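You operate a simulated robot arm through the tools that you are given. There is no shell and no other tool. Be economical: measure what you need, move in short steps, check, and stop when the job is done.

You run a simulated two-armed robot. Do the job below in one go: nothing can be reset, and whatever is moved stays where it is left.

## Task
Put the open teal box on the top of the freezer lid away on the top of the plan chest. Stack the print on an orange board that says "P-31" from the top of the plan chest on top of the print on an orange board labelled "P-26". Push the drawer of the black dry cabinet shut. Push the shallow teal drawer shut. Put the slide holder labelled "M-36" from the top of the lamp bench on the small plan print and the slide holder marked "R-42" in the tray of the blue-tag light stand. Put the large harbour print on the top of the film bench away on the bottom shelf of the low camera table. Put the black cassette that says "T-215" from the top of the film bench on the grey glass plate on the top of the slide bench. Pick up the small teal box that says "Box V-52" from the top of the slide bench with one hand, pass it to the other hand and put it on the shelf under the small table. Any order will do. Set down upright: small teal box.

It is judged by the outcome, as a careful person would: the job done as asked, and still so three seconds after it is handed in. It fails if anything else is knocked over, pushed out of place, dropped, spilled or broken. A push-on lid holds only when it is set on centred and level and pressed home; a screw cap is set on level and turned clockwise until tight.

## Robot
Two 7-joint arms with two-finger parallel grippers on one trunk, on a base that drives. Base frame: it is fixed to the floor where the robot stands at the start and does not move with it; the origin is under the middle of the robot, x ahead of it, y to its left, z up; the surface under the hand at the start is at about z = 855. Readings come in mm, degrees, newtons and seconds.
The left shoulder is at the start at [20, 138, 1535], the right one opposite. Places, roughly: black cassette [-5000, -4000, 750]; bottom shelf of the low camera table [-2100, 2600, 300]; drawer of the black dry cabinet [-1200, 900, 100]; glass plate [-5750, -4250, 750]; large harbour print [-4250, -4250, 750]; open teal box [500, -250, 1000]; print on an orange board [250, -1500, 1000]; shallow teal drawer [-1200, 1300, 600]; shelf under the small table (23x38 cm) [-6740, -2920, 300]; slide holder [-1500, 2750, 750]; small plan print [-1250, 2500, 750]; small teal box [-6000, -4000, 750]; top of the plan chest [400, -1400, 900]; tray of the blue-tag light stand (20x15 cm) [-2980, 4420, 380]. Payload 1.57 kg a hand.
The TCP of each hand is the grasp point between the finger pads, 30 mm short of the fingertips. In the tool frame z runs along the fingers and y along their closing line. Largest opening 80 mm; finger width 17, thickness 12; the body of the gripper, 40 by 82 mm, starts 80 mm behind the TCP.
Orientation is that of the tool frame in the base frame, as [roll, pitch, yaw] about the fixed x, y, z axes, in that order (R = Rz(yaw) Ry(pitch) Rx(roll)). With the fingers straight down and closing along the base's y, the tool's x points along the base's -x, its y along +y and its z along -z.

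## Interface
- The arms move only by the tool send_rows. It takes "left_deltas", "right_deltas" or both (then of equal length, played together; a hand with none holds still); each is one flat list of numbers, 7 for each row, row after row: the shift along the tool's x, y, z in units of 50 mm (1.0 is 50 mm), then the turn, a rotation vector about the tool's x, y, z in units of 5 degrees (1.0 is 5 degrees), then the opening, from 0 (shut) to 1 (fully open). In form: [dx, dy, dz, rx, ry, rz, hand, dx, dy, dz, rx, ry, rz, hand, ...]. A call has 1 to 12 rows; each row shifts and turns the commanded pose from where the row before left it, along the tool's axes as they then stand. A call with a number of a shift or a turn outside -1 to 1 is refused whole. Each row takes 0.2 s and may step no farther than 50 mm and 8.6 degrees from the row before; otherwise, or with a gripper value out of range, the whole call is refused. Where a pose cannot be reached the arm comes as near as it can. A force on the tool above 40 N (or 10 N above the force at the start of the call, whichever is more), or a blocked arm, ends the call early, and 0.2 s more pass. The fingers move at their own pace (about 45 mm/s each) and stop on an object; they squeeze with about 24 N. The grip force told is the motor's: it shows also when the fingers shut on nothing. Time passes only in rows, and 0.2 s behind the last, so rows that do not move let the fingers close. The reply holds the time, the measured pose of the TCP, the force on the tool along the base axes, the opening and the grip force, in the units named above and with some noise, with the torque about the TCP (base axes, N m) and any sound that the robot's microphone picked up.
- Cameras (640 x 400 px; columns grow to the right, rows downward): "scene" is now at [160.2, -32.5, 1383.4]; the picture's right is [-0.49, -0.87, 0.00], its down [-0.75, 0.42, -0.52] and it looks along [0.45, -0.25, -0.86] (base axes); focal length 267 px, centre (320, 200). "left" rides on the left gripper at [72, 7, -122] in its tool frame; the picture's right is [-0.09, 1.00, 0.00], its down [-0.84, -0.08, -0.54] and it looks along [-0.54, -0.05, 0.84] (tool axes); focal length 238 px, centre (320, 200). "right" rides on the right gripper at [72, -7, -122] in its tool frame; the picture's right is [0.09, 1.00, 0.00], its down [-0.84, 0.08, -0.54] and it looks along [-0.54, 0.05, 0.84] (tool axes); focal length 238 px, centre (320, 200). There is no depth. A picture from a camera that has moved, and an enlarged one, comes with that camera's place and axes in the base frame and with its lens.
- grab_frame(camera): a new picture of that camera. No time passes.
- move_column(by): slides the trunk up (or, below 0, down) by that many mm; the arms and the scene camera ride with it, the base frame stays. It gives what a move gives, with no picture.
- base_move(legs): drives the robot by 1 to 6 legs, each [ahead, left, turn to the left] in mm, mm and degrees, along the robot's own axes; the way and the turn of a leg run together, so that a leg with both is an arc; at most 1500 mm and 180 degrees a leg. The arms and the cameras ride along, it lands a little off, and it stops where it bumps. It gives what a move gives.
- aim_head(pan, tilt): turns the head with the scene camera to pan (to the left, within 60 degrees either way) and tilt (down, from -29 to 69), counted from straight ahead of the robot. It gives what a move gives.
- zoom(camera, box): a new picture of the part [left, top, right, bottom] of that camera's present view, enlarged. No time passes.
- job_done(): hands the job in; it is judged then, once.

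Go step by step. Nothing tells you exact positions but the pictures and the camera data: compare them with the known pose of the tool, close in by small moves and look again before you grip or let go. The budget is 493 turns and 256 pictures, counting those below and the enlarged ones. Unless the task says otherwise, let go and move clear before handing in.

The tools are called after "Emit:" as a command line: name --argument value ..., lists and objects as JSON in quotes. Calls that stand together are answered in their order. send_rows: Moves the arms, as the interface text tells. Its arguments: {"type":"object","properties":{"left_deltas":{"type":"array","items":{"type":"number"}},"right_deltas":{"type":"array","items":{"type":"number"}}},"required":[]} The other tools are called the same way: move_column (by) slides the trunk up or down; base_move (legs) drives the base; aim_head (pan, tilt) turns the head that bears the scene camera; grab_frame (camera) takes a picture; zoom (camera, box) takes an enlarged picture of a part of a camera's view; job_done () hands the job in.

At the start:

```text
t: 0.0
left_position: [242.0, -25.5, 1179.1]
left_ee_rot: [179.8, -0.1, -179.9]
left_force: [-0.7, -0.9, -0.1]
left_moment: [-0.02, -0.04, -0.01]
left_opening: 79.8
left_finger_force: 0.1
right_position: [252.3, -240.9, 1133.3]
right_ee_rot: [-179.9, 0.0, 180.0]
right_force: [0.3, 0.5, -0.1]
right_moment: [-0.01, 0.01, 0.02]
right_opening: 79.8
right_finger_force: 0.0
trunk travel left (down, up): [-910.0, 330.0]
robot x, y, heading: [-0.7, 3.0, -0.1]
head pan, tilt: [-34.0, 57.4]
```

scene: 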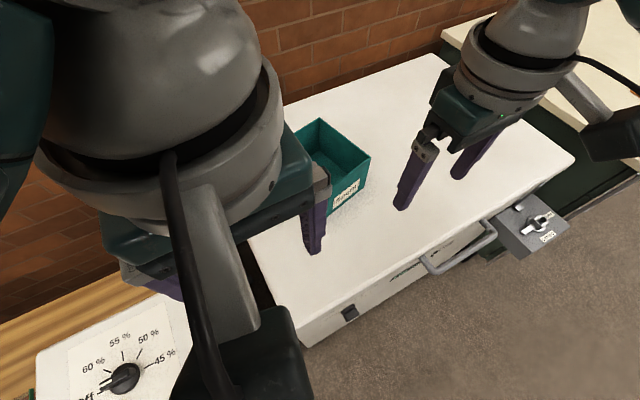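
right: 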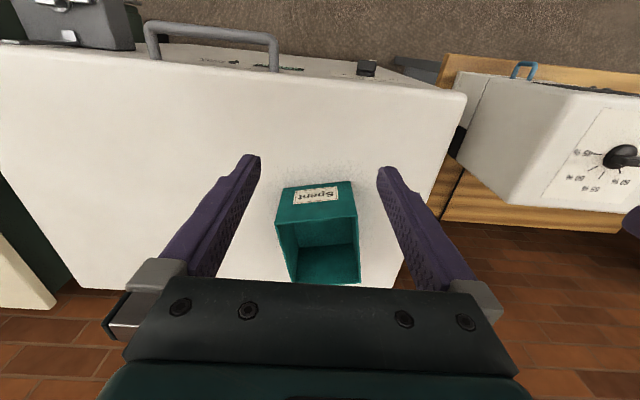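
left: 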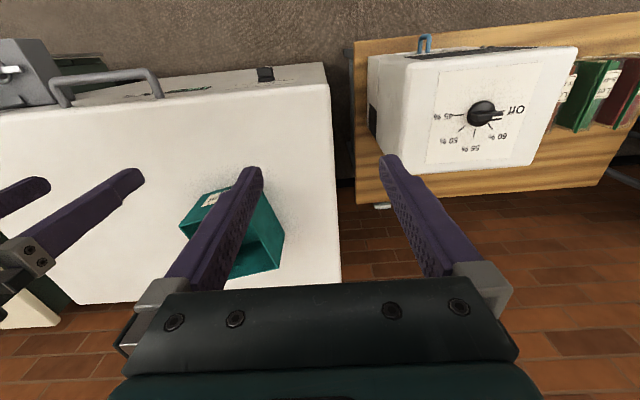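

The teal box sits on the freezer lid around [470,-235]. I'll look toward the plan chest to the right before gripping.

Emit:
aim_head --pan -60 --tilt 25

Emit:
grab_frame --camera "scene"

Emit:
aim_head --pan 0 --tilt 30

Emit:
grab_frame --camera "scene"

```text
t: 1.0
left_position: [239.5, -24.7, 1180.6]
left_ee_rot: [179.9, -0.1, 180.0]
left_force: [0.7, 0.0, 1.0]
left_moment: [0.03, 0.0, 0.01]
left_opening: 80.0
left_finger_force: 0.0
right_position: [253.5, -241.3, 1132.7]
right_ee_rot: [-179.9, 0.0, 180.0]
right_force: [-0.5, -1.2, -0.3]
right_moment: [0.01, -0.01, 0.02]
right_opening: 79.8
right_finger_force: 0.1
trunk travel left (down, up): [-910.0, 330.0]
robot x, y, heading: [1.2, -1.1, -0.0]
head pan, tilt: [-60.0, 25.0]
```

```text
252 pictures are left
camera scene: at [147.1, -79.0, 1432.1], right [-0.87, -0.5, 0.0], down [-0.21, 0.37, -0.91], along [0.45, -0.78, -0.42], focal length 267 px, centre (320, 200)
```

scene: 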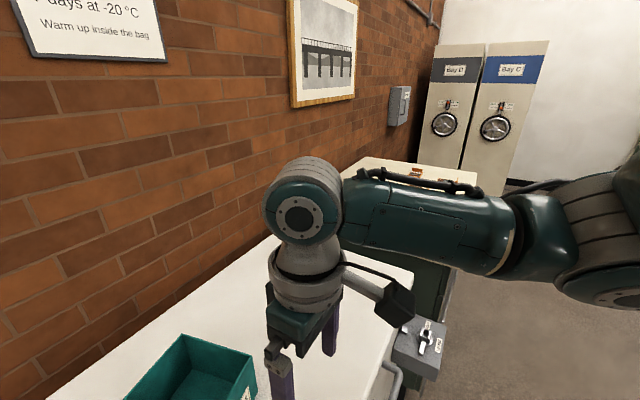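

```text
t: 2.3
left_position: [239.4, -26.0, 1179.1]
left_ee_rot: [179.8, -0.1, -180.0]
left_force: [-0.2, -0.6, 0.5]
left_moment: [0.01, -0.03, 0.02]
left_opening: 80.0
left_finger_force: 0.1
right_position: [252.4, -240.0, 1133.4]
right_ee_rot: [-179.9, -0.1, 180.0]
right_force: [0.7, -0.7, -0.4]
right_moment: [0.0, -0.01, 0.0]
right_opening: 80.1
right_finger_force: 0.1
trunk travel left (down, up): [-910.0, 330.0]
robot x, y, heading: [0.6, 1.3, 0.3]
head pan, tilt: [0.0, 30.0]
```

```text
251 pictures are left
camera scene: at [191.4, 0.6, 1424.2], right [0.0, -1.0, 0.0], down [-0.5, 0.0, -0.87], along [0.87, 0.0, -0.5], focal length 267 px, centre (320, 200)
```

scene: 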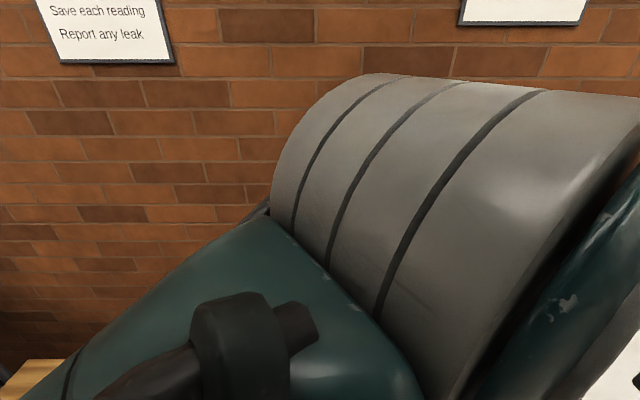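

Plan chest lies along the same wall to the right. I'll lower the trunk for reach and bring the right hand over the box.

Emit:
move_column --by -100

Emit:
send_rows --right_deltas '[-0.8, 0, -0.5, 0, 0, 0, 1, -0.8, 0, 0, 0, 0, 0, 1, -0.8, 0, 0, 0, 0, 0, 1]'

Emit:
grab_frame --camera "right"

Emit:
aim_head --pan -40 --tilt 50

Emit:
grab_frame --camera "scene"

```text
t: 3.6
left_position: [240.9, -24.6, 1080.8]
left_ee_rot: [179.8, -0.1, -179.9]
left_force: [0.3, 0.1, -0.6]
left_moment: [0.02, 0.01, 0.03]
left_opening: 80.0
left_finger_force: 0.0
right_position: [252.6, -242.0, 1033.0]
right_ee_rot: [-179.9, 0.0, 179.9]
right_force: [0.4, 0.0, -0.3]
right_moment: [-0.01, 0.04, 0.0]
right_opening: 79.9
right_finger_force: 0.1
trunk travel left (down, up): [-810.0, 430.0]
robot x, y, heading: [1.5, -1.1, 0.1]
head pan, tilt: [0.0, 30.0]
```

```text
t: 4.4
left_position: [240.6, -24.9, 1079.6]
left_ee_rot: [179.9, -0.2, -180.0]
left_force: [0.0, 0.5, -0.5]
left_moment: [0.02, 0.01, 0.01]
left_opening: 80.1
left_finger_force: 0.0
right_position: [374.9, -241.5, 1059.1]
right_ee_rot: [-179.9, 0.0, -179.9]
right_force: [-0.3, 0.1, 0.2]
right_moment: [0.01, -0.01, -0.03]
right_opening: 79.9
right_finger_force: 0.1
trunk travel left (down, up): [-810.0, 430.0]
robot x, y, heading: [-0.6, 0.9, 0.1]
head pan, tilt: [0.0, 30.0]
```

```text
250 pictures are left
camera right: at [302.3, -247.9, 1181.7], right [-0.09, 1.0, 0.0], down [0.84, 0.08, 0.54], along [0.54, 0.05, -0.84], focal length 238 px, centre (320, 200)
```

right: 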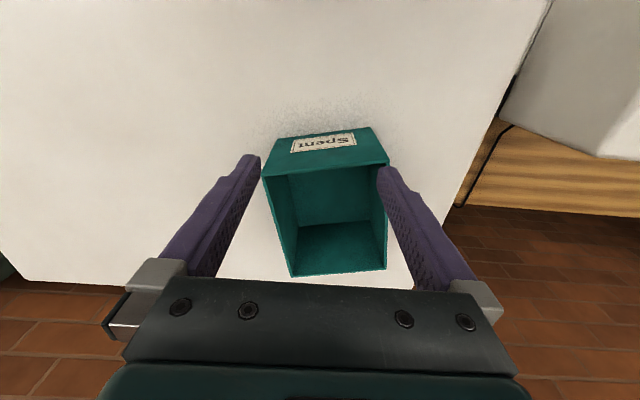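

```text
t: 5.5
left_position: [240.1, -22.6, 1077.6]
left_ee_rot: [179.2, -0.5, -179.6]
left_force: [-0.5, -1.0, -0.4]
left_moment: [-0.02, -0.04, 0.02]
left_opening: 79.7
left_finger_force: 0.1
right_position: [373.8, -242.1, 1059.0]
right_ee_rot: [-179.9, 0.0, -180.0]
right_force: [-0.2, -0.6, 0.4]
right_moment: [-0.01, -0.01, 0.0]
right_opening: 80.1
right_finger_force: 0.0
trunk travel left (down, up): [-810.0, 430.0]
robot x, y, heading: [2.7, 3.4, -0.0]
head pan, tilt: [-40.0, 50.0]
```

```text
249 pictures are left
camera scene: at [162.4, -45.0, 1294.1], right [-0.6, -0.8, 0.0], down [-0.62, 0.46, -0.64], along [0.51, -0.38, -0.77], focal length 267 px, centre (320, 200)
```

scene: 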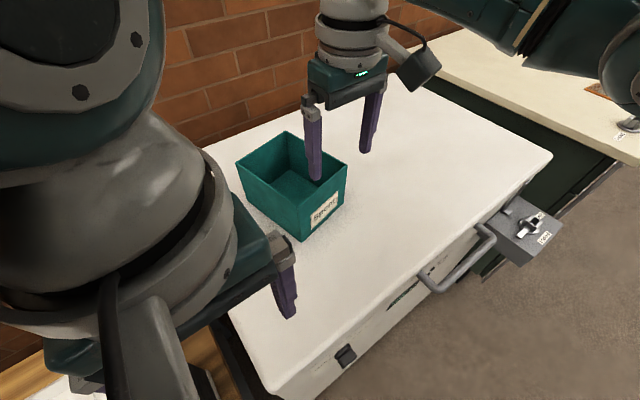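

The box is ~125 wide, ~155 deep, 110 high and yawed about +12°. I'll turn the right hand and centre it over the right wall.

Emit:
send_rows --right_deltas '[-0.8, -0.23, 0, 0, 0, 0, 1, -0.8, -0.23, 0, 0, 0, 0, 1, -0.75, -0.23, 0, 0, 0, 0, 1, 0, 0, 0, 0, 0, -0.82, 1, 0, 0, 0, 0, 0, -0.82, 1, 0, 0, 0, 0, 0, -0.82, 1]'

Emit:
grab_frame --camera "right"

```text
t: 6.9
left_position: [240.7, -22.3, 1077.3]
left_ee_rot: [179.3, -0.4, -179.7]
left_force: [0.7, 0.1, 0.2]
left_moment: [0.02, -0.02, 0.0]
left_opening: 79.9
left_finger_force: 0.1
right_position: [449.5, -268.8, 1065.4]
right_ee_rot: [-179.9, 0.0, -167.6]
right_force: [-0.5, -0.2, 0.0]
right_moment: [-0.02, -0.01, 0.01]
right_opening: 80.2
right_finger_force: 0.1
right hand out of reach, approached as far as the arm can: row 2, 3
trunk travel left (down, up): [-810.0, 430.0]
robot x, y, heading: [-0.1, 0.5, -0.1]
head pan, tilt: [-40.0, 50.0]
```

```text
248 pictures are left
camera right: at [380.0, -290.3, 1187.8], right [-0.3, 0.95, 0.0], down [0.8, 0.26, 0.54], along [0.52, 0.16, -0.84], focal length 238 px, centre (320, 200)
```

right: 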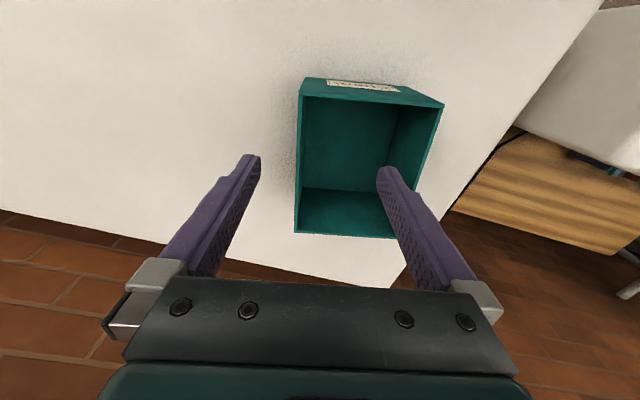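

Out of reach by ~40 mm; I'll raise both hands and lower the trunk.

Emit:
send_rows --right_deltas '[0, 0, -1, 0, 0, 0, 1, 0, 0, -1, 0, 0, 0, 1, 0, 0, -1, 0, 0, 0, 1, 0, 0, -1, 0, 0, 0, 1]' --left_deltas '[0, 0, -1, 0, 0, 0, 1, 0, 0, -1, 0, 0, 0, 1, 0, 0, -1, 0, 0, 0, 1, 0, 0, -1, 0, 0, 0, 1]'

Emit:
move_column --by -220

```text
t: 7.6
left_position: [246.3, -19.2, 1177.3]
left_ee_rot: [178.1, 0.7, -177.4]
left_force: [-14.4, -8.0, -71.9]
left_moment: [0.73, -7.63, 0.67]
left_opening: 80.3
left_finger_force: 0.1
right_position: [447.1, -268.1, 1172.4]
right_ee_rot: [180.0, -0.1, -167.7]
right_force: [0.7, 0.5, -0.2]
right_moment: [-0.03, -0.02, 0.01]
right_opening: 79.8
right_finger_force: 0.1
trunk travel left (down, up): [-810.0, 430.0]
robot x, y, heading: [-0.6, 1.5, -0.0]
head pan, tilt: [-40.0, 50.0]
stopped in row 3 (left hand): the force on the tool passed its limit at 187 N (the readings are from after the stop); the commanded pose is now the measured one
```

```text
t: 7.9
left_position: [249.0, -16.4, 1170.4]
left_ee_rot: [177.4, 1.0, -176.4]
left_force: [0.9, -9.2, -57.7]
left_moment: [1.42, -4.32, 0.59]
left_opening: 80.2
left_finger_force: 0.0
right_position: [446.3, -268.5, 1171.8]
right_ee_rot: [180.0, -0.1, -167.7]
right_force: [-0.1, -0.3, 0.0]
right_moment: [0.01, 0.01, 0.01]
right_opening: 80.2
right_finger_force: 0.1
trunk travel left (down, up): [-808.0, 432.0]
robot x, y, heading: [0.5, 1.4, 0.1]
head pan, tilt: [-40.0, 50.0]
stopped: the force on the tool passed its limit at 85 N (the readings are from after the stop); the commanded pose is now the measured one
```

The left hand is bumping the robot's own head/mast; back it down and outward.

Emit:
send_rows --left_deltas '[0, 0, 0.6, 0, 0, 0, 1, 0, 0, 0.6, 0, 0, 0, 1, 0, 0.6, 0, 0, 0, 0, 1, 0, 0.6, 0, 0, 0, 0, 1]'

Emit:
grab_frame --camera "scene"

Emit:
grab_frame --camera "left"

```text
t: 8.2
left_position: [249.8, -15.0, 1164.4]
left_ee_rot: [177.2, 0.7, -176.2]
left_force: [-2.5, -0.6, -47.2]
left_moment: [0.79, -3.99, -0.03]
left_opening: 80.2
left_finger_force: 0.0
right_position: [448.1, -267.6, 1169.8]
right_ee_rot: [179.9, -0.1, -167.6]
right_force: [0.1, 0.4, 0.4]
right_moment: [-0.02, 0.02, -0.03]
right_opening: 79.9
right_finger_force: 0.0
trunk travel left (down, up): [-808.0, 432.0]
robot x, y, heading: [3.4, 0.1, 0.1]
head pan, tilt: [-40.0, 50.0]
stopped in row 1 (left hand): the force on the tool passed its limit at 98 N (the readings are from after the stop); the commanded pose is now the measured one
```

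```text
247 pictures are left
camera scene: at [176.6, -54.0, 1347.9], right [-0.59, -0.81, 0.0], down [-0.2, 0.14, -0.97], along [0.79, -0.57, -0.24], focal length 267 px, centre (320, 200)
```

scene: 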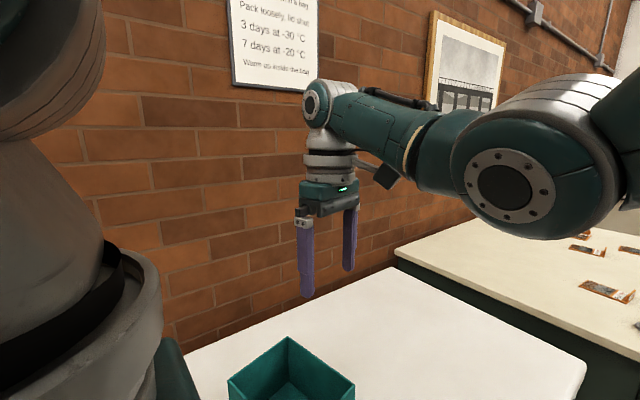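

```text
246 pictures are left
camera left: at [175.2, -18.2, 1286.2], right [0.03, 1.0, 0.05], down [0.84, -0.05, 0.55], along [0.55, 0.03, -0.84], focal length 238 px, centre (320, 200)
```

left: 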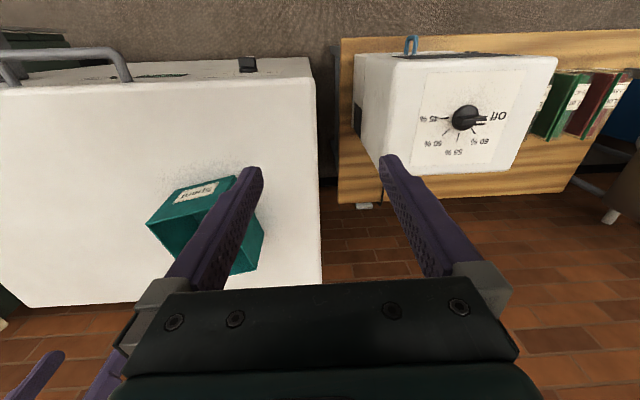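

The left forearm has lifted the head; tilt head up to release it, then lower the hand.

Emit:
aim_head --pan -40 --tilt 0

Emit:
send_rows --left_deltas '[0, 0, 0.6, 0, 0, 0, 1, 0, 0, 0.6, 0, 0, 0, 1, 0, 0.6, 0, 0, 0, 0, 1, 0, 0.6, 0, 0, 0, 0, 1]'

```text
t: 9.4
left_position: [247.1, -18.7, 1169.6]
left_ee_rot: [178.0, 0.8, -177.1]
left_force: [0.2, 0.1, 0.6]
left_moment: [-0.04, -0.01, 0.0]
left_opening: 80.0
left_finger_force: 0.0
right_position: [446.8, -268.4, 1170.9]
right_ee_rot: [180.0, -0.1, -167.6]
right_force: [-0.4, 0.1, 0.1]
right_moment: [-0.06, 0.03, -0.01]
right_opening: 79.8
right_finger_force: 0.1
trunk travel left (down, up): [-808.0, 432.0]
robot x, y, heading: [-2.1, -0.3, -0.2]
head pan, tilt: [-40.0, 0.0]
```

```text
t: 10.4
left_position: [244.6, 44.1, 1110.1]
left_ee_rot: [177.8, 0.8, -177.0]
left_force: [-0.1, -0.6, -0.7]
left_moment: [0.02, 0.01, -0.01]
left_opening: 80.0
left_finger_force: 0.0
right_position: [447.7, -267.5, 1171.1]
right_ee_rot: [179.9, -0.2, -167.7]
right_force: [0.6, 0.2, 0.7]
right_moment: [0.01, -0.02, 0.0]
right_opening: 80.1
right_finger_force: 0.0
trunk travel left (down, up): [-808.0, 432.0]
robot x, y, heading: [0.1, 1.0, -0.2]
head pan, tilt: [-40.0, 0.0]
```

Emit:
send_rows --left_deltas '[0, 0.9, 0, 0, 0, 0, 1, 0, 0.9, 0, 0, 0, 0, 1]'

Emit:
move_column --by -150

Emit:
send_rows --right_deltas '[-0.5, 0, 0, 0, 0, 0, 1, -0.5, 0, 0, 0, 0, 0, 1]'

Emit:
grab_frame --camera "right"

```text
t: 11.0
left_position: [240.0, 136.7, 1113.6]
left_ee_rot: [178.0, 0.7, -177.0]
left_force: [-0.6, -0.4, -0.7]
left_moment: [0.02, 0.0, -0.07]
left_opening: 79.9
left_finger_force: 0.1
right_position: [447.4, -268.5, 1170.9]
right_ee_rot: [-179.9, -0.1, -167.6]
right_force: [-0.7, 0.2, 0.4]
right_moment: [0.02, 0.0, -0.01]
right_opening: 80.3
right_finger_force: 0.0
trunk travel left (down, up): [-808.0, 432.0]
robot x, y, heading: [1.1, 0.3, -0.1]
head pan, tilt: [-40.0, 0.0]
```

```text
t: 12.7
left_position: [242.9, 136.0, 964.0]
left_ee_rot: [177.9, 0.8, -177.0]
left_force: [0.4, -0.2, 0.1]
left_moment: [0.04, 0.01, 0.0]
left_opening: 79.7
left_finger_force: 0.1
right_position: [447.7, -267.9, 1020.8]
right_ee_rot: [-180.0, -0.1, -167.6]
right_force: [0.3, 0.3, -0.1]
right_moment: [-0.03, 0.0, -0.02]
right_opening: 80.0
right_finger_force: 0.0
trunk travel left (down, up): [-658.0, 582.0]
robot x, y, heading: [4.5, -0.0, -0.2]
head pan, tilt: [-40.0, 0.0]
```

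```text
t: 13.3
left_position: [240.9, 135.5, 963.7]
left_ee_rot: [177.9, 0.7, -177.1]
left_force: [-0.3, 0.0, -0.3]
left_moment: [0.03, 0.03, -0.04]
left_opening: 80.2
left_finger_force: 0.0
right_position: [476.3, -258.7, 1025.2]
right_ee_rot: [-179.9, 0.0, -167.5]
right_force: [-0.4, 0.5, 0.9]
right_moment: [-0.01, -0.03, -0.02]
right_opening: 80.1
right_finger_force: 0.1
right hand out of reach, approached as far as the arm can: row 2
trunk travel left (down, up): [-658.0, 582.0]
robot x, y, heading: [0.7, -1.5, -0.2]
head pan, tilt: [-40.0, 0.0]
```

```text
245 pictures are left
camera right: at [407.3, -281.1, 1147.6], right [-0.3, 0.95, 0.0], down [0.8, 0.26, 0.54], along [0.52, 0.16, -0.84], focal length 238 px, centre (320, 200)
```

right: 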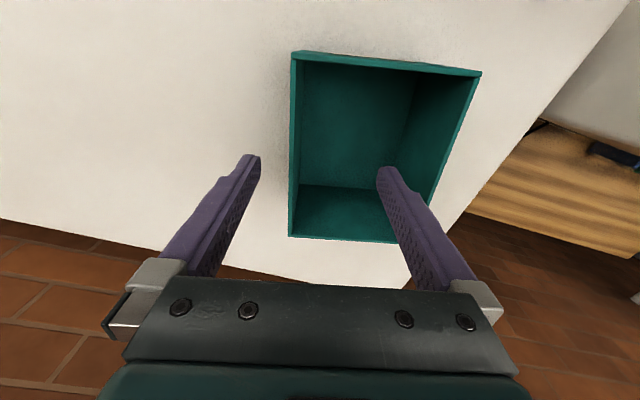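

Wall is ~21 mm to the tool's -y side. Shift, then lower with the trunk to keep reach.

Emit:
send_rows --right_deltas '[0, -0.42, 0, 0, 0, 0, 1]'

Emit:
move_column --by -50

Emit:
grab_frame --camera "right"

```text
t: 13.7
left_position: [240.1, 135.7, 964.6]
left_ee_rot: [177.9, 0.7, -177.0]
left_force: [0.2, 0.2, 0.9]
left_moment: [0.01, 0.01, 0.0]
left_opening: 80.1
left_finger_force: 0.0
right_position: [472.0, -279.9, 1025.5]
right_ee_rot: [180.0, -0.1, -167.5]
right_force: [0.8, 0.1, -0.2]
right_moment: [0.01, -0.03, -0.02]
right_opening: 80.1
right_finger_force: 0.0
right hand out of reach, approached as far as the arm can: row 1
trunk travel left (down, up): [-658.0, 582.0]
robot x, y, heading: [2.5, 1.0, -0.2]
head pan, tilt: [-40.0, 0.0]
```

```text
t: 14.4
left_position: [241.0, 136.8, 928.4]
left_ee_rot: [177.9, 0.8, -177.0]
left_force: [-1.6, -0.5, 13.2]
left_moment: [0.55, 0.22, 0.21]
left_opening: 79.8
left_finger_force: 0.0
right_position: [473.0, -278.8, 986.4]
right_ee_rot: [-180.0, 0.0, -167.6]
right_force: [0.9, 1.2, -0.3]
right_moment: [0.03, 0.02, 0.02]
right_opening: 79.9
right_finger_force: 0.1
trunk travel left (down, up): [-619.0, 621.0]
robot x, y, heading: [-0.5, -2.0, -0.0]
head pan, tilt: [-40.0, 0.0]
stopped: the force on the tool passed its limit at 93 N (the readings are from after the stop); the commanded pose is now the measured one
```

```text
244 pictures are left
camera right: at [402.9, -301.9, 1109.1], right [-0.3, 0.95, 0.0], down [0.8, 0.26, 0.54], along [0.52, 0.16, -0.84], focal length 238 px, centre (320, 200)
```

right: 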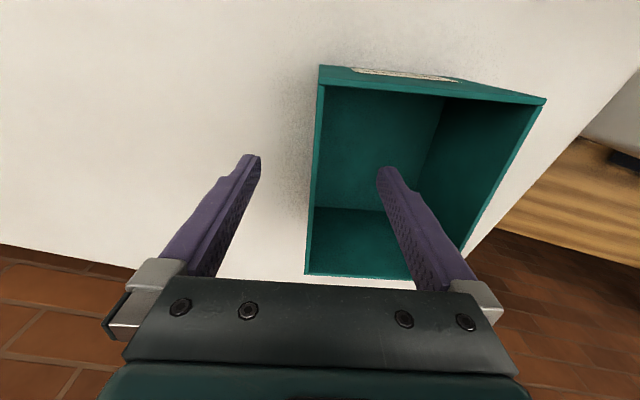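

Left fingertips touched something below; raise the left hand and check.

Emit:
send_rows --left_deltas '[0, 0, -0.6, 0, 0, 0, 1, 0, 0, -0.9, 0, 0, 0, 1]'

Emit:
grab_frame --camera "left"

```text
t: 15.0
left_position: [239.9, 133.5, 1002.8]
left_ee_rot: [177.8, 0.8, -176.9]
left_force: [0.5, -0.1, -0.5]
left_moment: [0.02, 0.02, 0.05]
left_opening: 80.0
left_finger_force: 0.1
right_position: [472.8, -280.1, 986.6]
right_ee_rot: [180.0, -0.1, -167.6]
right_force: [-0.2, 0.2, -0.4]
right_moment: [0.03, 0.04, -0.01]
right_opening: 80.1
right_finger_force: 0.1
trunk travel left (down, up): [-619.0, 621.0]
robot x, y, heading: [-0.1, 0.3, -0.2]
head pan, tilt: [-40.0, 0.0]
```

```text
243 pictures are left
camera left: at [166.8, 132.6, 1124.8], right [0.04, 1.0, 0.04], down [0.83, -0.05, 0.55], along [0.55, 0.01, -0.83], focal length 238 px, centre (320, 200)
```

left: 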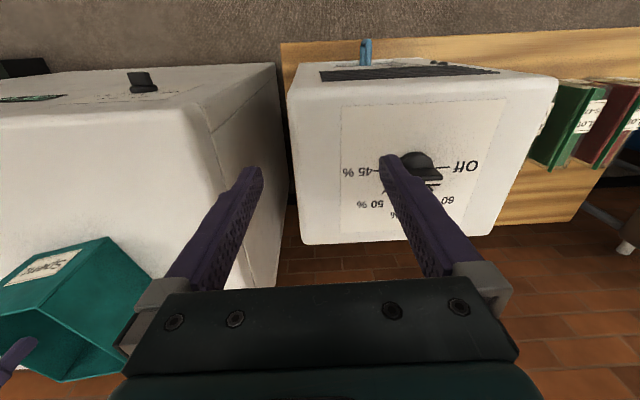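

Left now clear of the dial unit. Lower trunk 40 to grip depth and close the right hand on the wall.

Emit:
send_rows --right_deltas '[0, -0.07, 0, 0, 0, 0, 1]' --left_deltas '[0, 0, -0.6, 0, 0, 0, 1]'

Emit:
move_column --by -42

Emit:
send_rows --right_deltas '[0, 0, 0, 0, 0, 0, 0, 0, 0, 0, 0, 0, 0, 0, 0, 0, 0, 0, 0, 0, 0, 0, 0, 0, 0, 0, 0, 0, 0, 0, 0, 0, 0, 0, 0]'

Emit:
grab_frame --camera "right"

```text
t: 15.4
left_position: [239.4, 133.2, 1033.8]
left_ee_rot: [177.8, 0.7, -176.9]
left_force: [0.6, 0.0, -0.3]
left_moment: [0.0, 0.0, 0.02]
left_opening: 80.0
left_finger_force: 0.0
right_position: [472.6, -283.0, 987.2]
right_ee_rot: [-180.0, 0.0, -167.6]
right_force: [-0.3, 0.1, 1.0]
right_moment: [-0.02, -0.06, -0.01]
right_opening: 79.9
right_finger_force: 0.1
trunk travel left (down, up): [-619.0, 621.0]
robot x, y, heading: [0.2, -0.4, -0.1]
head pan, tilt: [-40.0, 0.0]
```

```text
t: 16.3
left_position: [240.3, 132.1, 993.2]
left_ee_rot: [178.0, 0.8, -177.0]
left_force: [0.0, 0.6, 0.7]
left_moment: [-0.03, -0.02, 0.01]
left_opening: 80.1
left_finger_force: 0.1
right_position: [471.5, -284.4, 944.4]
right_ee_rot: [180.0, -0.1, -167.5]
right_force: [0.6, -0.2, 0.3]
right_moment: [0.0, 0.03, -0.01]
right_opening: 79.8
right_finger_force: 0.1
trunk travel left (down, up): [-577.0, 663.0]
robot x, y, heading: [-2.2, -1.1, 0.1]
head pan, tilt: [-40.0, 0.0]
```

```text
t: 17.5
left_position: [239.8, 133.1, 991.7]
left_ee_rot: [177.8, 0.9, -177.0]
left_force: [0.0, 0.0, 0.1]
left_moment: [-0.01, 0.01, 0.01]
left_opening: 80.1
left_finger_force: 0.1
right_position: [471.8, -283.0, 945.7]
right_ee_rot: [-180.0, -0.1, -167.6]
right_force: [0.0, 1.2, 0.9]
right_moment: [0.05, -0.01, 0.16]
right_opening: 3.8
right_finger_force: 18.0
trunk travel left (down, up): [-577.0, 663.0]
robot x, y, heading: [-0.6, -0.7, 0.1]
head pan, tilt: [-40.0, 0.0]
```

```text
242 pictures are left
camera right: at [403.5, -305.8, 1067.4], right [-0.3, 0.95, 0.0], down [0.8, 0.26, 0.54], along [0.52, 0.16, -0.84], focal length 238 px, centre (320, 200)
```

right: 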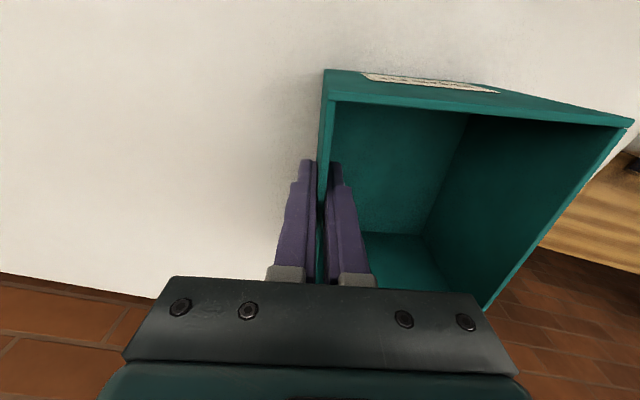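

Gripped (3.8 mm wall). Lift with the trunk.

Emit:
move_column --by 150

Emit:
grab_frame --camera "right"

```text
t: 19.2
left_position: [239.8, 131.1, 1141.8]
left_ee_rot: [178.0, 0.8, -177.0]
left_force: [0.4, -0.1, 0.9]
left_moment: [0.01, -0.04, 0.0]
left_opening: 79.8
left_finger_force: 0.1
right_position: [472.5, -283.6, 1095.5]
right_ee_rot: [-180.0, 0.0, -167.5]
right_force: [0.6, 0.5, -1.2]
right_moment: [-0.12, -0.01, 0.01]
right_opening: 3.6
right_finger_force: 24.1
trunk travel left (down, up): [-727.0, 513.0]
robot x, y, heading: [-3.3, 0.3, 0.1]
head pan, tilt: [-40.0, 0.0]
```

```text
241 pictures are left
camera right: at [403.4, -305.8, 1217.2], right [-0.3, 0.95, 0.0], down [0.8, 0.26, 0.54], along [0.52, 0.16, -0.84], focal length 238 px, centre (320, 200)
```

right: 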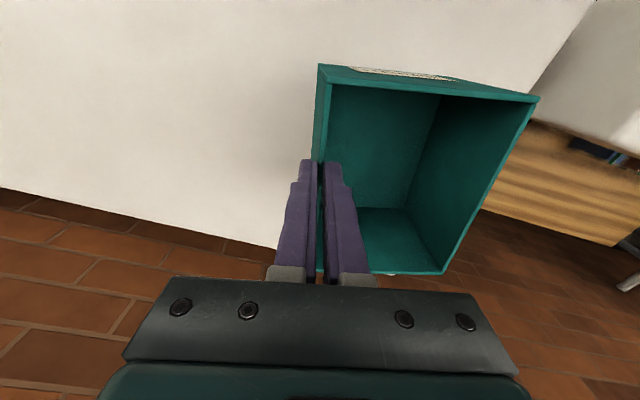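

Held. Back off 250 and strafe right, then look at the plan chest.

Emit:
base_move --legs '[[-280, 0, 0], [0, -1000, 0]]'

Emit:
aim_head --pan -30 --tilt 35

Emit:
grab_frame --camera "scene"

```text
t: 25.9
left_position: [-45.8, -857.7, 1142.6]
left_ee_rot: [177.9, 0.8, -177.5]
left_force: [0.7, -0.3, 0.8]
left_moment: [0.0, 0.0, 0.01]
left_opening: 80.0
left_finger_force: 0.1
right_position: [182.4, -1275.8, 1093.9]
right_ee_rot: [180.0, -0.1, -168.0]
right_force: [-0.7, -0.8, -2.3]
right_moment: [-0.16, 0.01, -0.01]
right_opening: 3.6
right_finger_force: 24.1
trunk travel left (down, up): [-727.0, 513.0]
robot x, y, heading: [-282.5, -985.2, -0.5]
head pan, tilt: [-40.0, 0.0]
```

```text
t: 26.9
left_position: [-46.9, -857.8, 1141.4]
left_ee_rot: [177.9, 0.7, -177.5]
left_force: [-0.2, -0.4, 0.1]
left_moment: [0.0, 0.01, 0.02]
left_opening: 79.7
left_finger_force: 0.1
right_position: [182.3, -1274.4, 1094.2]
right_ee_rot: [179.9, -0.1, -168.0]
right_force: [0.3, 0.0, -2.3]
right_moment: [-0.14, 0.0, -0.04]
right_opening: 3.7
right_finger_force: 23.7
trunk travel left (down, up): [-727.0, 513.0]
robot x, y, heading: [-288.0, -987.3, -0.6]
head pan, tilt: [-30.0, 35.0]
```

```text
240 pictures are left
camera scene: at [-110.5, -1032.6, 1233.3], right [-0.51, -0.86, 0.0], down [-0.49, 0.29, -0.82], along [0.71, -0.42, -0.57], focal length 267 px, centre (320, 200)
```

scene: 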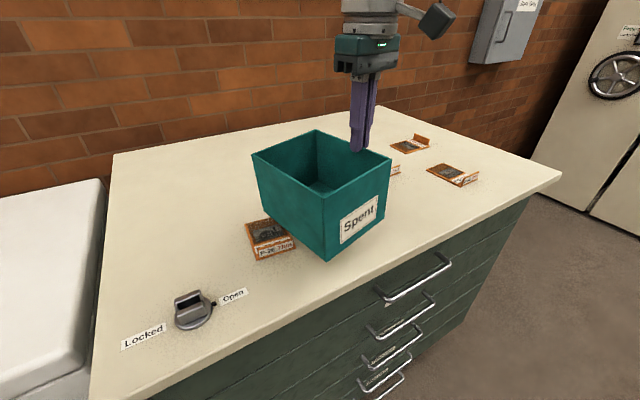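

Emit:
zoom --camera "scene" --box '[220, 120, 500, 295]'

```text
2.29 times, centred on (360, 208) of scene
camera zoom: at [-110.5, -1032.6, 1233.3], right [-0.51, -0.86, 0.0], down [-0.49, 0.29, -0.82], along [0.71, -0.42, -0.57], focal length 610 px, centre (229, 183)
```

zoom: 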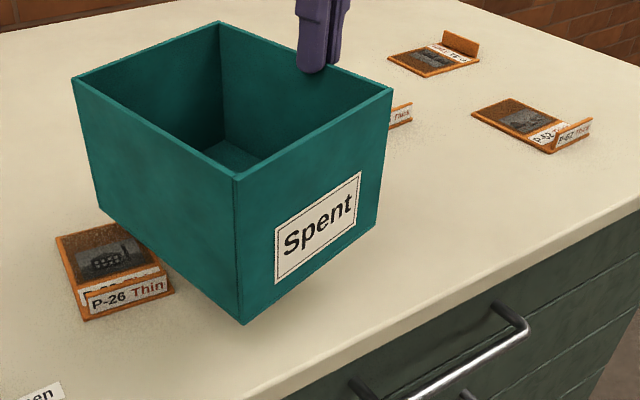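

Several orange boards: P-26 near [246,-1138], others further right; back-left of the chest is free. Drive left/forward to place the box there.

Emit:
base_move --legs '[[0, 240, 0.5], [120, 0, 0]]'

Emit:
send_rows --right_deltas '[0, 0, 0, 0, 0, 0.82, 0, 0, 0, 0, 0, 0, 0.82, 0, 0, 0, 0, 0, 0, 0.82, 0]'

Emit:
grab_frame --camera "scene"

Emit:
grab_frame --camera "right"

```text
t: 29.5
left_position: [70.1, -620.7, 1142.0]
left_ee_rot: [177.9, 0.8, -177.4]
left_force: [-0.7, 0.4, 0.0]
left_moment: [0.0, 0.03, -0.01]
left_opening: 80.2
left_finger_force: 0.1
right_position: [300.3, -1037.0, 1094.4]
right_ee_rot: [180.0, -0.1, -167.8]
right_force: [0.0, 0.5, -2.0]
right_moment: [-0.11, 0.05, -0.02]
right_opening: 3.7
right_finger_force: 23.6
trunk travel left (down, up): [-727.0, 513.0]
robot x, y, heading: [-168.3, -745.1, -0.3]
head pan, tilt: [-30.0, 35.0]
```

```text
t: 30.3
left_position: [69.9, -620.4, 1140.9]
left_ee_rot: [177.9, 0.8, -177.4]
left_force: [-0.2, -0.7, -0.1]
left_moment: [0.01, -0.03, 0.01]
left_opening: 79.9
left_finger_force: 0.0
right_position: [299.2, -1035.6, 1095.2]
right_ee_rot: [-180.0, -0.2, 179.6]
right_force: [-0.1, 0.6, -1.4]
right_moment: [-0.11, 0.03, -0.01]
right_opening: 3.6
right_finger_force: 24.2
trunk travel left (down, up): [-727.0, 513.0]
robot x, y, heading: [-173.1, -748.0, -0.4]
head pan, tilt: [-30.0, 35.0]
```

```text
238 pictures are left
camera scene: at [7.2, -794.4, 1233.2], right [-0.51, -0.86, 0.0], down [-0.5, 0.29, -0.82], along [0.71, -0.41, -0.57], focal length 267 px, centre (320, 200)
```

scene: 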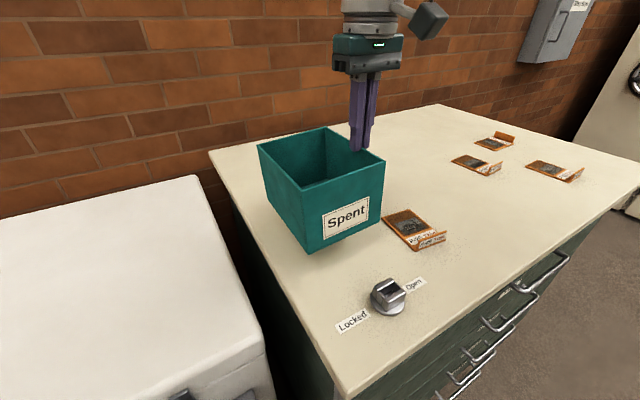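

```text
237 pictures are left
camera right: at [228.8, -1042.9, 1217.1], right [-0.09, 1.0, 0.0], down [0.84, 0.07, 0.54], along [0.54, 0.05, -0.84], focal length 238 px, centre (320, 200)
```

right: 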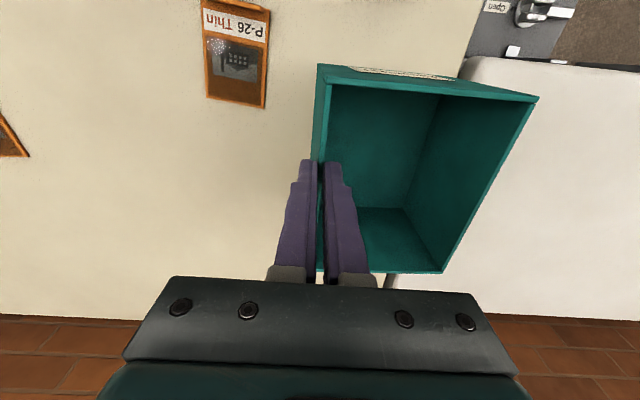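

Chest top ≈ z 893. Box will sit at about [350,-985], clear of P-26 and the lock. Nudge and lower.

Emit:
base_move --legs '[[35, -10, 0.3]]'

Emit:
move_column --by -90

Emit:
grab_frame --camera "scene"

```text
t: 31.2
left_position: [103.9, -629.0, 1142.8]
left_ee_rot: [177.9, 0.8, -177.1]
left_force: [0.9, -0.6, 0.2]
left_moment: [-0.05, -0.01, 0.02]
left_opening: 80.1
left_finger_force: 0.0
right_position: [336.3, -1044.2, 1094.5]
right_ee_rot: [-179.9, -0.1, -180.0]
right_force: [-0.2, 0.4, -2.7]
right_moment: [-0.12, 0.03, 0.01]
right_opening: 3.7
right_finger_force: 23.9
trunk travel left (down, up): [-727.0, 513.0]
robot x, y, heading: [-137.6, -760.8, -0.3]
head pan, tilt: [-30.0, 35.0]
```

```text
t: 32.4
left_position: [106.9, -629.5, 1052.5]
left_ee_rot: [177.9, 0.9, -177.2]
left_force: [0.3, -0.7, 0.0]
left_moment: [-0.01, -0.01, 0.01]
left_opening: 80.1
left_finger_force: 0.0
right_position: [338.3, -1044.2, 1006.0]
right_ee_rot: [-179.9, 0.3, -179.9]
right_force: [2.3, 0.7, 19.0]
right_moment: [0.01, -0.66, 0.02]
right_opening: 3.6
right_finger_force: 24.3
trunk travel left (down, up): [-637.0, 603.0]
robot x, y, heading: [-134.9, -759.1, -0.3]
head pan, tilt: [-30.0, 35.0]
```

```text
236 pictures are left
camera scene: at [43.6, -804.6, 1143.8], right [-0.5, -0.87, 0.0], down [-0.49, 0.29, -0.82], along [0.71, -0.41, -0.57], focal length 267 px, centre (320, 200)
```

scene: 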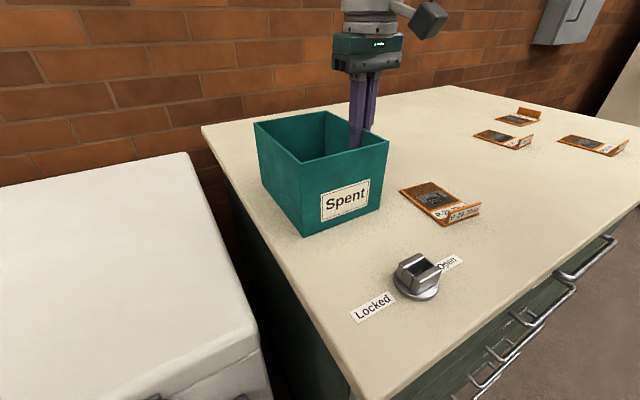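

Box is in contact with the top; release and rise.

Emit:
send_rows --right_deltas '[0, 0, 0, 0, 0, 0, 0.3, 0, 0, 0, 0, 0, 0, 0.6, 0, 0, 0, 0, 0, 0, 0.6, 0, 0, 0, 0, 0, 0, 0.6]'

Emit:
move_column --by 120

Emit:
grab_frame --camera "scene"

Emit:
grab_frame --camera "right"

```text
t: 33.4
left_position: [103.8, -627.9, 1051.8]
left_ee_rot: [178.0, 0.9, -177.1]
left_force: [0.4, 1.0, -0.7]
left_moment: [-0.01, -0.06, -0.03]
left_opening: 80.0
left_finger_force: 0.1
right_position: [336.6, -1044.4, 1003.7]
right_ee_rot: [180.0, 0.0, -179.9]
right_force: [0.5, 0.6, 0.5]
right_moment: [-0.05, -0.01, 0.02]
right_opening: 48.2
right_finger_force: 0.2
trunk travel left (down, up): [-637.0, 603.0]
robot x, y, heading: [-132.9, -763.7, -0.3]
head pan, tilt: [-30.0, 35.0]
```

```text
t: 34.9
left_position: [105.6, -628.9, 1172.4]
left_ee_rot: [177.9, 0.8, -177.2]
left_force: [0.6, 0.1, 0.5]
left_moment: [0.0, 0.01, 0.0]
left_opening: 79.9
left_finger_force: 0.1
right_position: [335.7, -1044.2, 1124.1]
right_ee_rot: [-179.9, -0.1, -180.0]
right_force: [0.6, 0.5, 1.2]
right_moment: [-0.03, -0.02, 0.0]
right_opening: 48.1
right_finger_force: 0.1
trunk travel left (down, up): [-757.0, 483.0]
robot x, y, heading: [-134.7, -761.8, -0.0]
head pan, tilt: [-30.0, 35.0]
```

```text
235 pictures are left
camera scene: at [41.8, -803.9, 1263.2], right [-0.5, -0.87, 0.0], down [-0.5, 0.29, -0.82], along [0.71, -0.41, -0.57], focal length 267 px, centre (320, 200)
```

scene: 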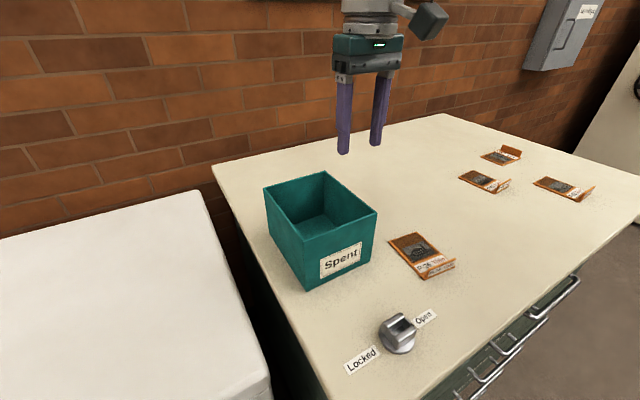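

```text
234 pictures are left
camera right: at [264.3, -1051.6, 1247.0], right [-0.09, 1.0, 0.0], down [0.84, 0.08, 0.54], along [0.54, 0.05, -0.84], focal length 238 px, centre (320, 200)
```

right: 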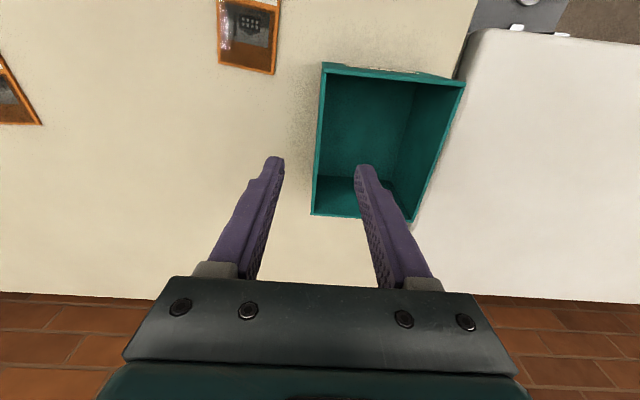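

Box is placed upright. Now move right to look at the boards from above.

Emit:
base_move --legs '[[0, -420, 0]]'

Emit:
grab_frame --camera "right"

Emit:
aim_head --pan -35 --tilt 50

Emit:
grab_frame --camera "scene"

```text
t: 37.5
left_position: [103.3, -1044.3, 1171.4]
left_ee_rot: [177.9, 0.8, -177.3]
left_force: [0.5, -0.5, 0.9]
left_moment: [0.0, -0.03, 0.02]
left_opening: 80.1
left_finger_force: 0.1
right_position: [333.0, -1461.6, 1124.6]
right_ee_rot: [180.0, -0.1, 179.7]
right_force: [0.6, -0.2, -0.5]
right_moment: [-0.04, 0.02, -0.01]
right_opening: 48.1
right_finger_force: 0.0
trunk travel left (down, up): [-757.0, 483.0]
robot x, y, heading: [-137.6, -1175.7, -0.2]
head pan, tilt: [-30.0, 35.0]
```

```text
233 pictures are left
camera right: at [261.3, -1467.9, 1246.9], right [-0.09, 1.0, 0.0], down [0.84, 0.07, 0.54], along [0.54, 0.05, -0.84], focal length 238 px, centre (320, 200)
```

right: 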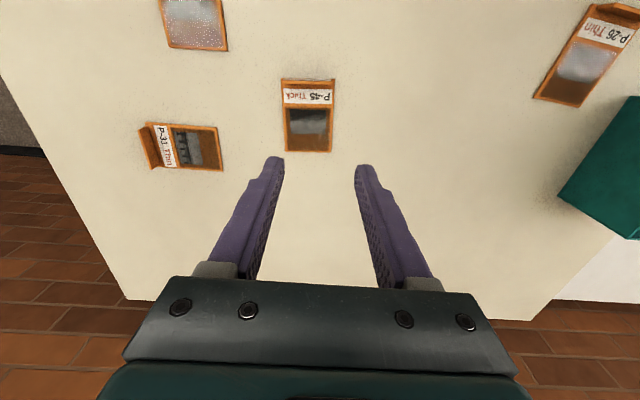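

```text
t: 38.2
left_position: [103.3, -1044.4, 1172.3]
left_ee_rot: [177.9, 0.8, -177.4]
left_force: [-0.8, -0.2, -0.9]
left_moment: [0.02, -0.02, 0.01]
left_opening: 80.2
left_finger_force: 0.0
right_position: [333.4, -1460.7, 1124.3]
right_ee_rot: [-180.0, -0.1, 179.8]
right_force: [0.1, 0.2, 0.1]
right_moment: [-0.04, -0.02, -0.03]
right_opening: 47.8
right_finger_force: 0.1
trunk travel left (down, up): [-757.0, 483.0]
robot x, y, heading: [-133.8, -1173.5, -0.5]
head pan, tilt: [-35.0, 50.0]
```

```text
232 pictures are left
camera scene: at [26.7, -1219.3, 1241.6], right [-0.58, -0.82, 0.0], down [-0.62, 0.44, -0.64], along [0.52, -0.37, -0.77], focal length 267 px, centre (320, 200)
```

scene: 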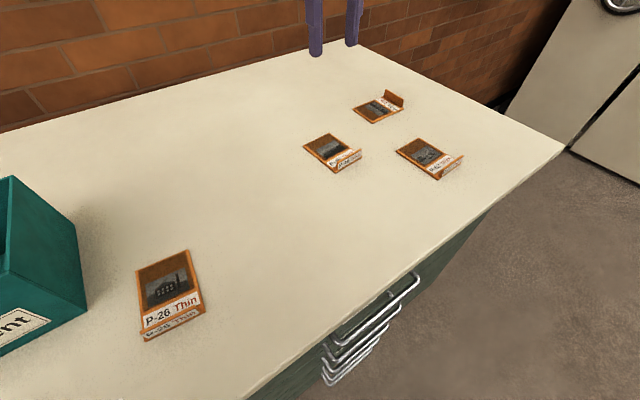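

Emit:
zoom --camera "right" --box '[120, 0, 360, 180]'

Emit:
zoom --camera "scene" --box '[290, 70, 490, 195]'

Emit:
zoom --camera "scene" --box '[110, 230, 240, 350]'

```text
2.22 times, centred on (240, 90) of right
camera zoom: at [261.3, -1467.9, 1247.0], right [-0.09, 1.0, 0.0], down [0.84, 0.07, 0.54], along [0.54, 0.05, -0.84], focal length 530 px, centre (498, 444)
```

zoom: 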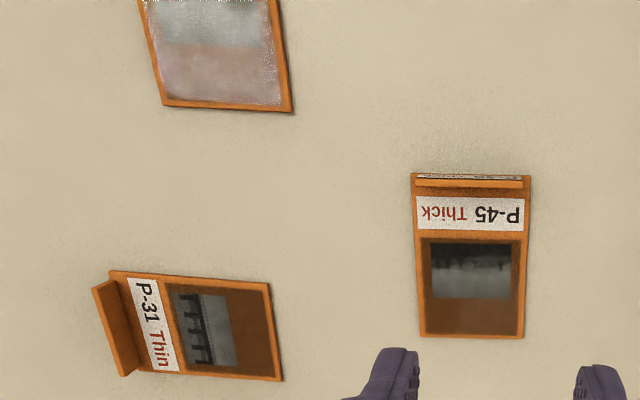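

```text
3.20 times, centred on (390, 132) of scene
camera zoom: at [26.7, -1219.3, 1241.6], right [-0.58, -0.82, 0.0], down [-0.62, 0.44, -0.64], along [0.52, -0.37, -0.77], focal length 854 px, centre (96, 416)
```

zoom: 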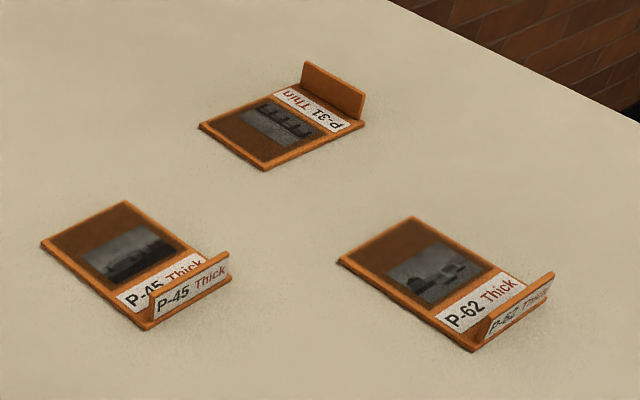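

```text
3.33 times, centred on (175, 290) of scene
camera zoom: at [26.7, -1219.3, 1241.6], right [-0.58, -0.82, 0.0], down [-0.62, 0.44, -0.64], along [0.52, -0.37, -0.77], focal length 889 px, centre (803, -100)
```

zoom: 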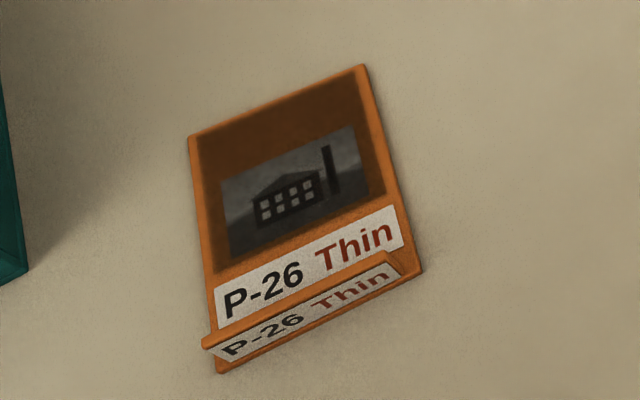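

P-31 is the back-right board with its lip on the -y end (≈[401,-1697]); P-26 at ≈[247,-1150]. Check clearance of my base from the chest front before closing in.

Emit:
aim_head --pan 0 --tilt 69

Emit:
grab_frame --camera "scene"

```text
t: 39.2
left_position: [104.1, -1043.8, 1172.2]
left_ee_rot: [177.9, 0.8, -177.2]
left_force: [0.6, -0.9, 0.2]
left_moment: [-0.01, 0.0, 0.01]
left_opening: 80.1
left_finger_force: 0.0
right_position: [333.8, -1461.0, 1123.3]
right_ee_rot: [-180.0, -0.1, 179.6]
right_force: [-0.4, -0.4, -0.3]
right_moment: [-0.01, 0.0, 0.04]
right_opening: 48.0
right_finger_force: 0.0
trunk travel left (down, up): [-757.0, 483.0]
robot x, y, heading: [-138.0, -1176.3, -0.1]
head pan, tilt: [0.0, 68.8]
```

```text
228 pictures are left
camera scene: at [19.8, -1175.1, 1219.6], right [-0.01, -1.0, 0.0], down [-0.93, 0.01, -0.36], along [0.36, 0.0, -0.93], focal length 267 px, centre (320, 200)
```

scene: 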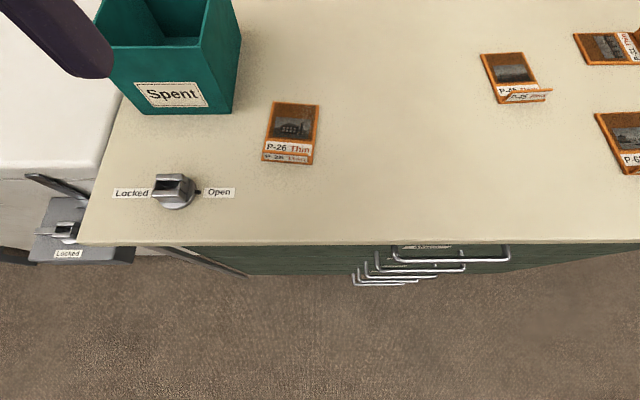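

Emit:
base_move --legs '[[0, -383, 0.1], [55, 0, 0]]'

Emit:
send_rows --right_deltas '[0, 0.95, 0, 0, 0, 0, 0.6, 0, 0.95, 0, 0, 0, 0, 0.6, 0, 0.95, 0, 0, 0, 0, 0.6, -0.3, 0, 0, 0, 0, 0, 0.6]'

Emit:
grab_frame --camera "right"

```text
t: 42.2
left_position: [154.5, -1431.4, 1172.4]
left_ee_rot: [177.9, 0.8, -177.5]
left_force: [-0.1, 0.7, -0.8]
left_moment: [-0.02, -0.01, 0.02]
left_opening: 79.9
left_finger_force: 0.2
right_position: [385.0, -1847.9, 1124.4]
right_ee_rot: [-180.0, -0.1, 179.6]
right_force: [-0.7, 1.6, 0.2]
right_moment: [-0.01, -0.02, 0.01]
right_opening: 48.1
right_finger_force: 0.1
trunk travel left (down, up): [-757.0, 483.0]
robot x, y, heading: [-83.5, -1557.4, -0.4]
head pan, tilt: [0.0, 68.8]
```

```text
t: 43.2
left_position: [154.0, -1430.1, 1172.9]
left_ee_rot: [177.9, 0.8, -177.6]
left_force: [0.1, -0.8, -0.6]
left_moment: [0.02, -0.02, 0.02]
left_opening: 80.1
left_finger_force: 0.0
right_position: [389.7, -1704.3, 1122.9]
right_ee_rot: [179.8, -0.2, 179.6]
right_force: [0.7, -0.2, -0.1]
right_moment: [-0.02, 0.01, -0.03]
right_opening: 48.0
right_finger_force: 0.1
right hand out of reach, approached as far as the arm can: row 2, 4
trunk travel left (down, up): [-757.0, 483.0]
robot x, y, heading: [-83.8, -1558.2, -0.4]
head pan, tilt: [0.0, 68.8]
```

```text
227 pictures are left
camera right: at [317.4, -1711.2, 1247.2], right [-0.08, 1.0, 0.0], down [0.84, 0.07, 0.54], along [0.54, 0.05, -0.84], focal length 238 px, centre (320, 200)
```

right: 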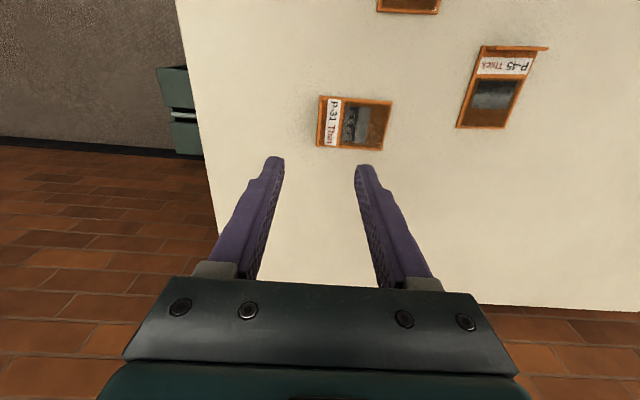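

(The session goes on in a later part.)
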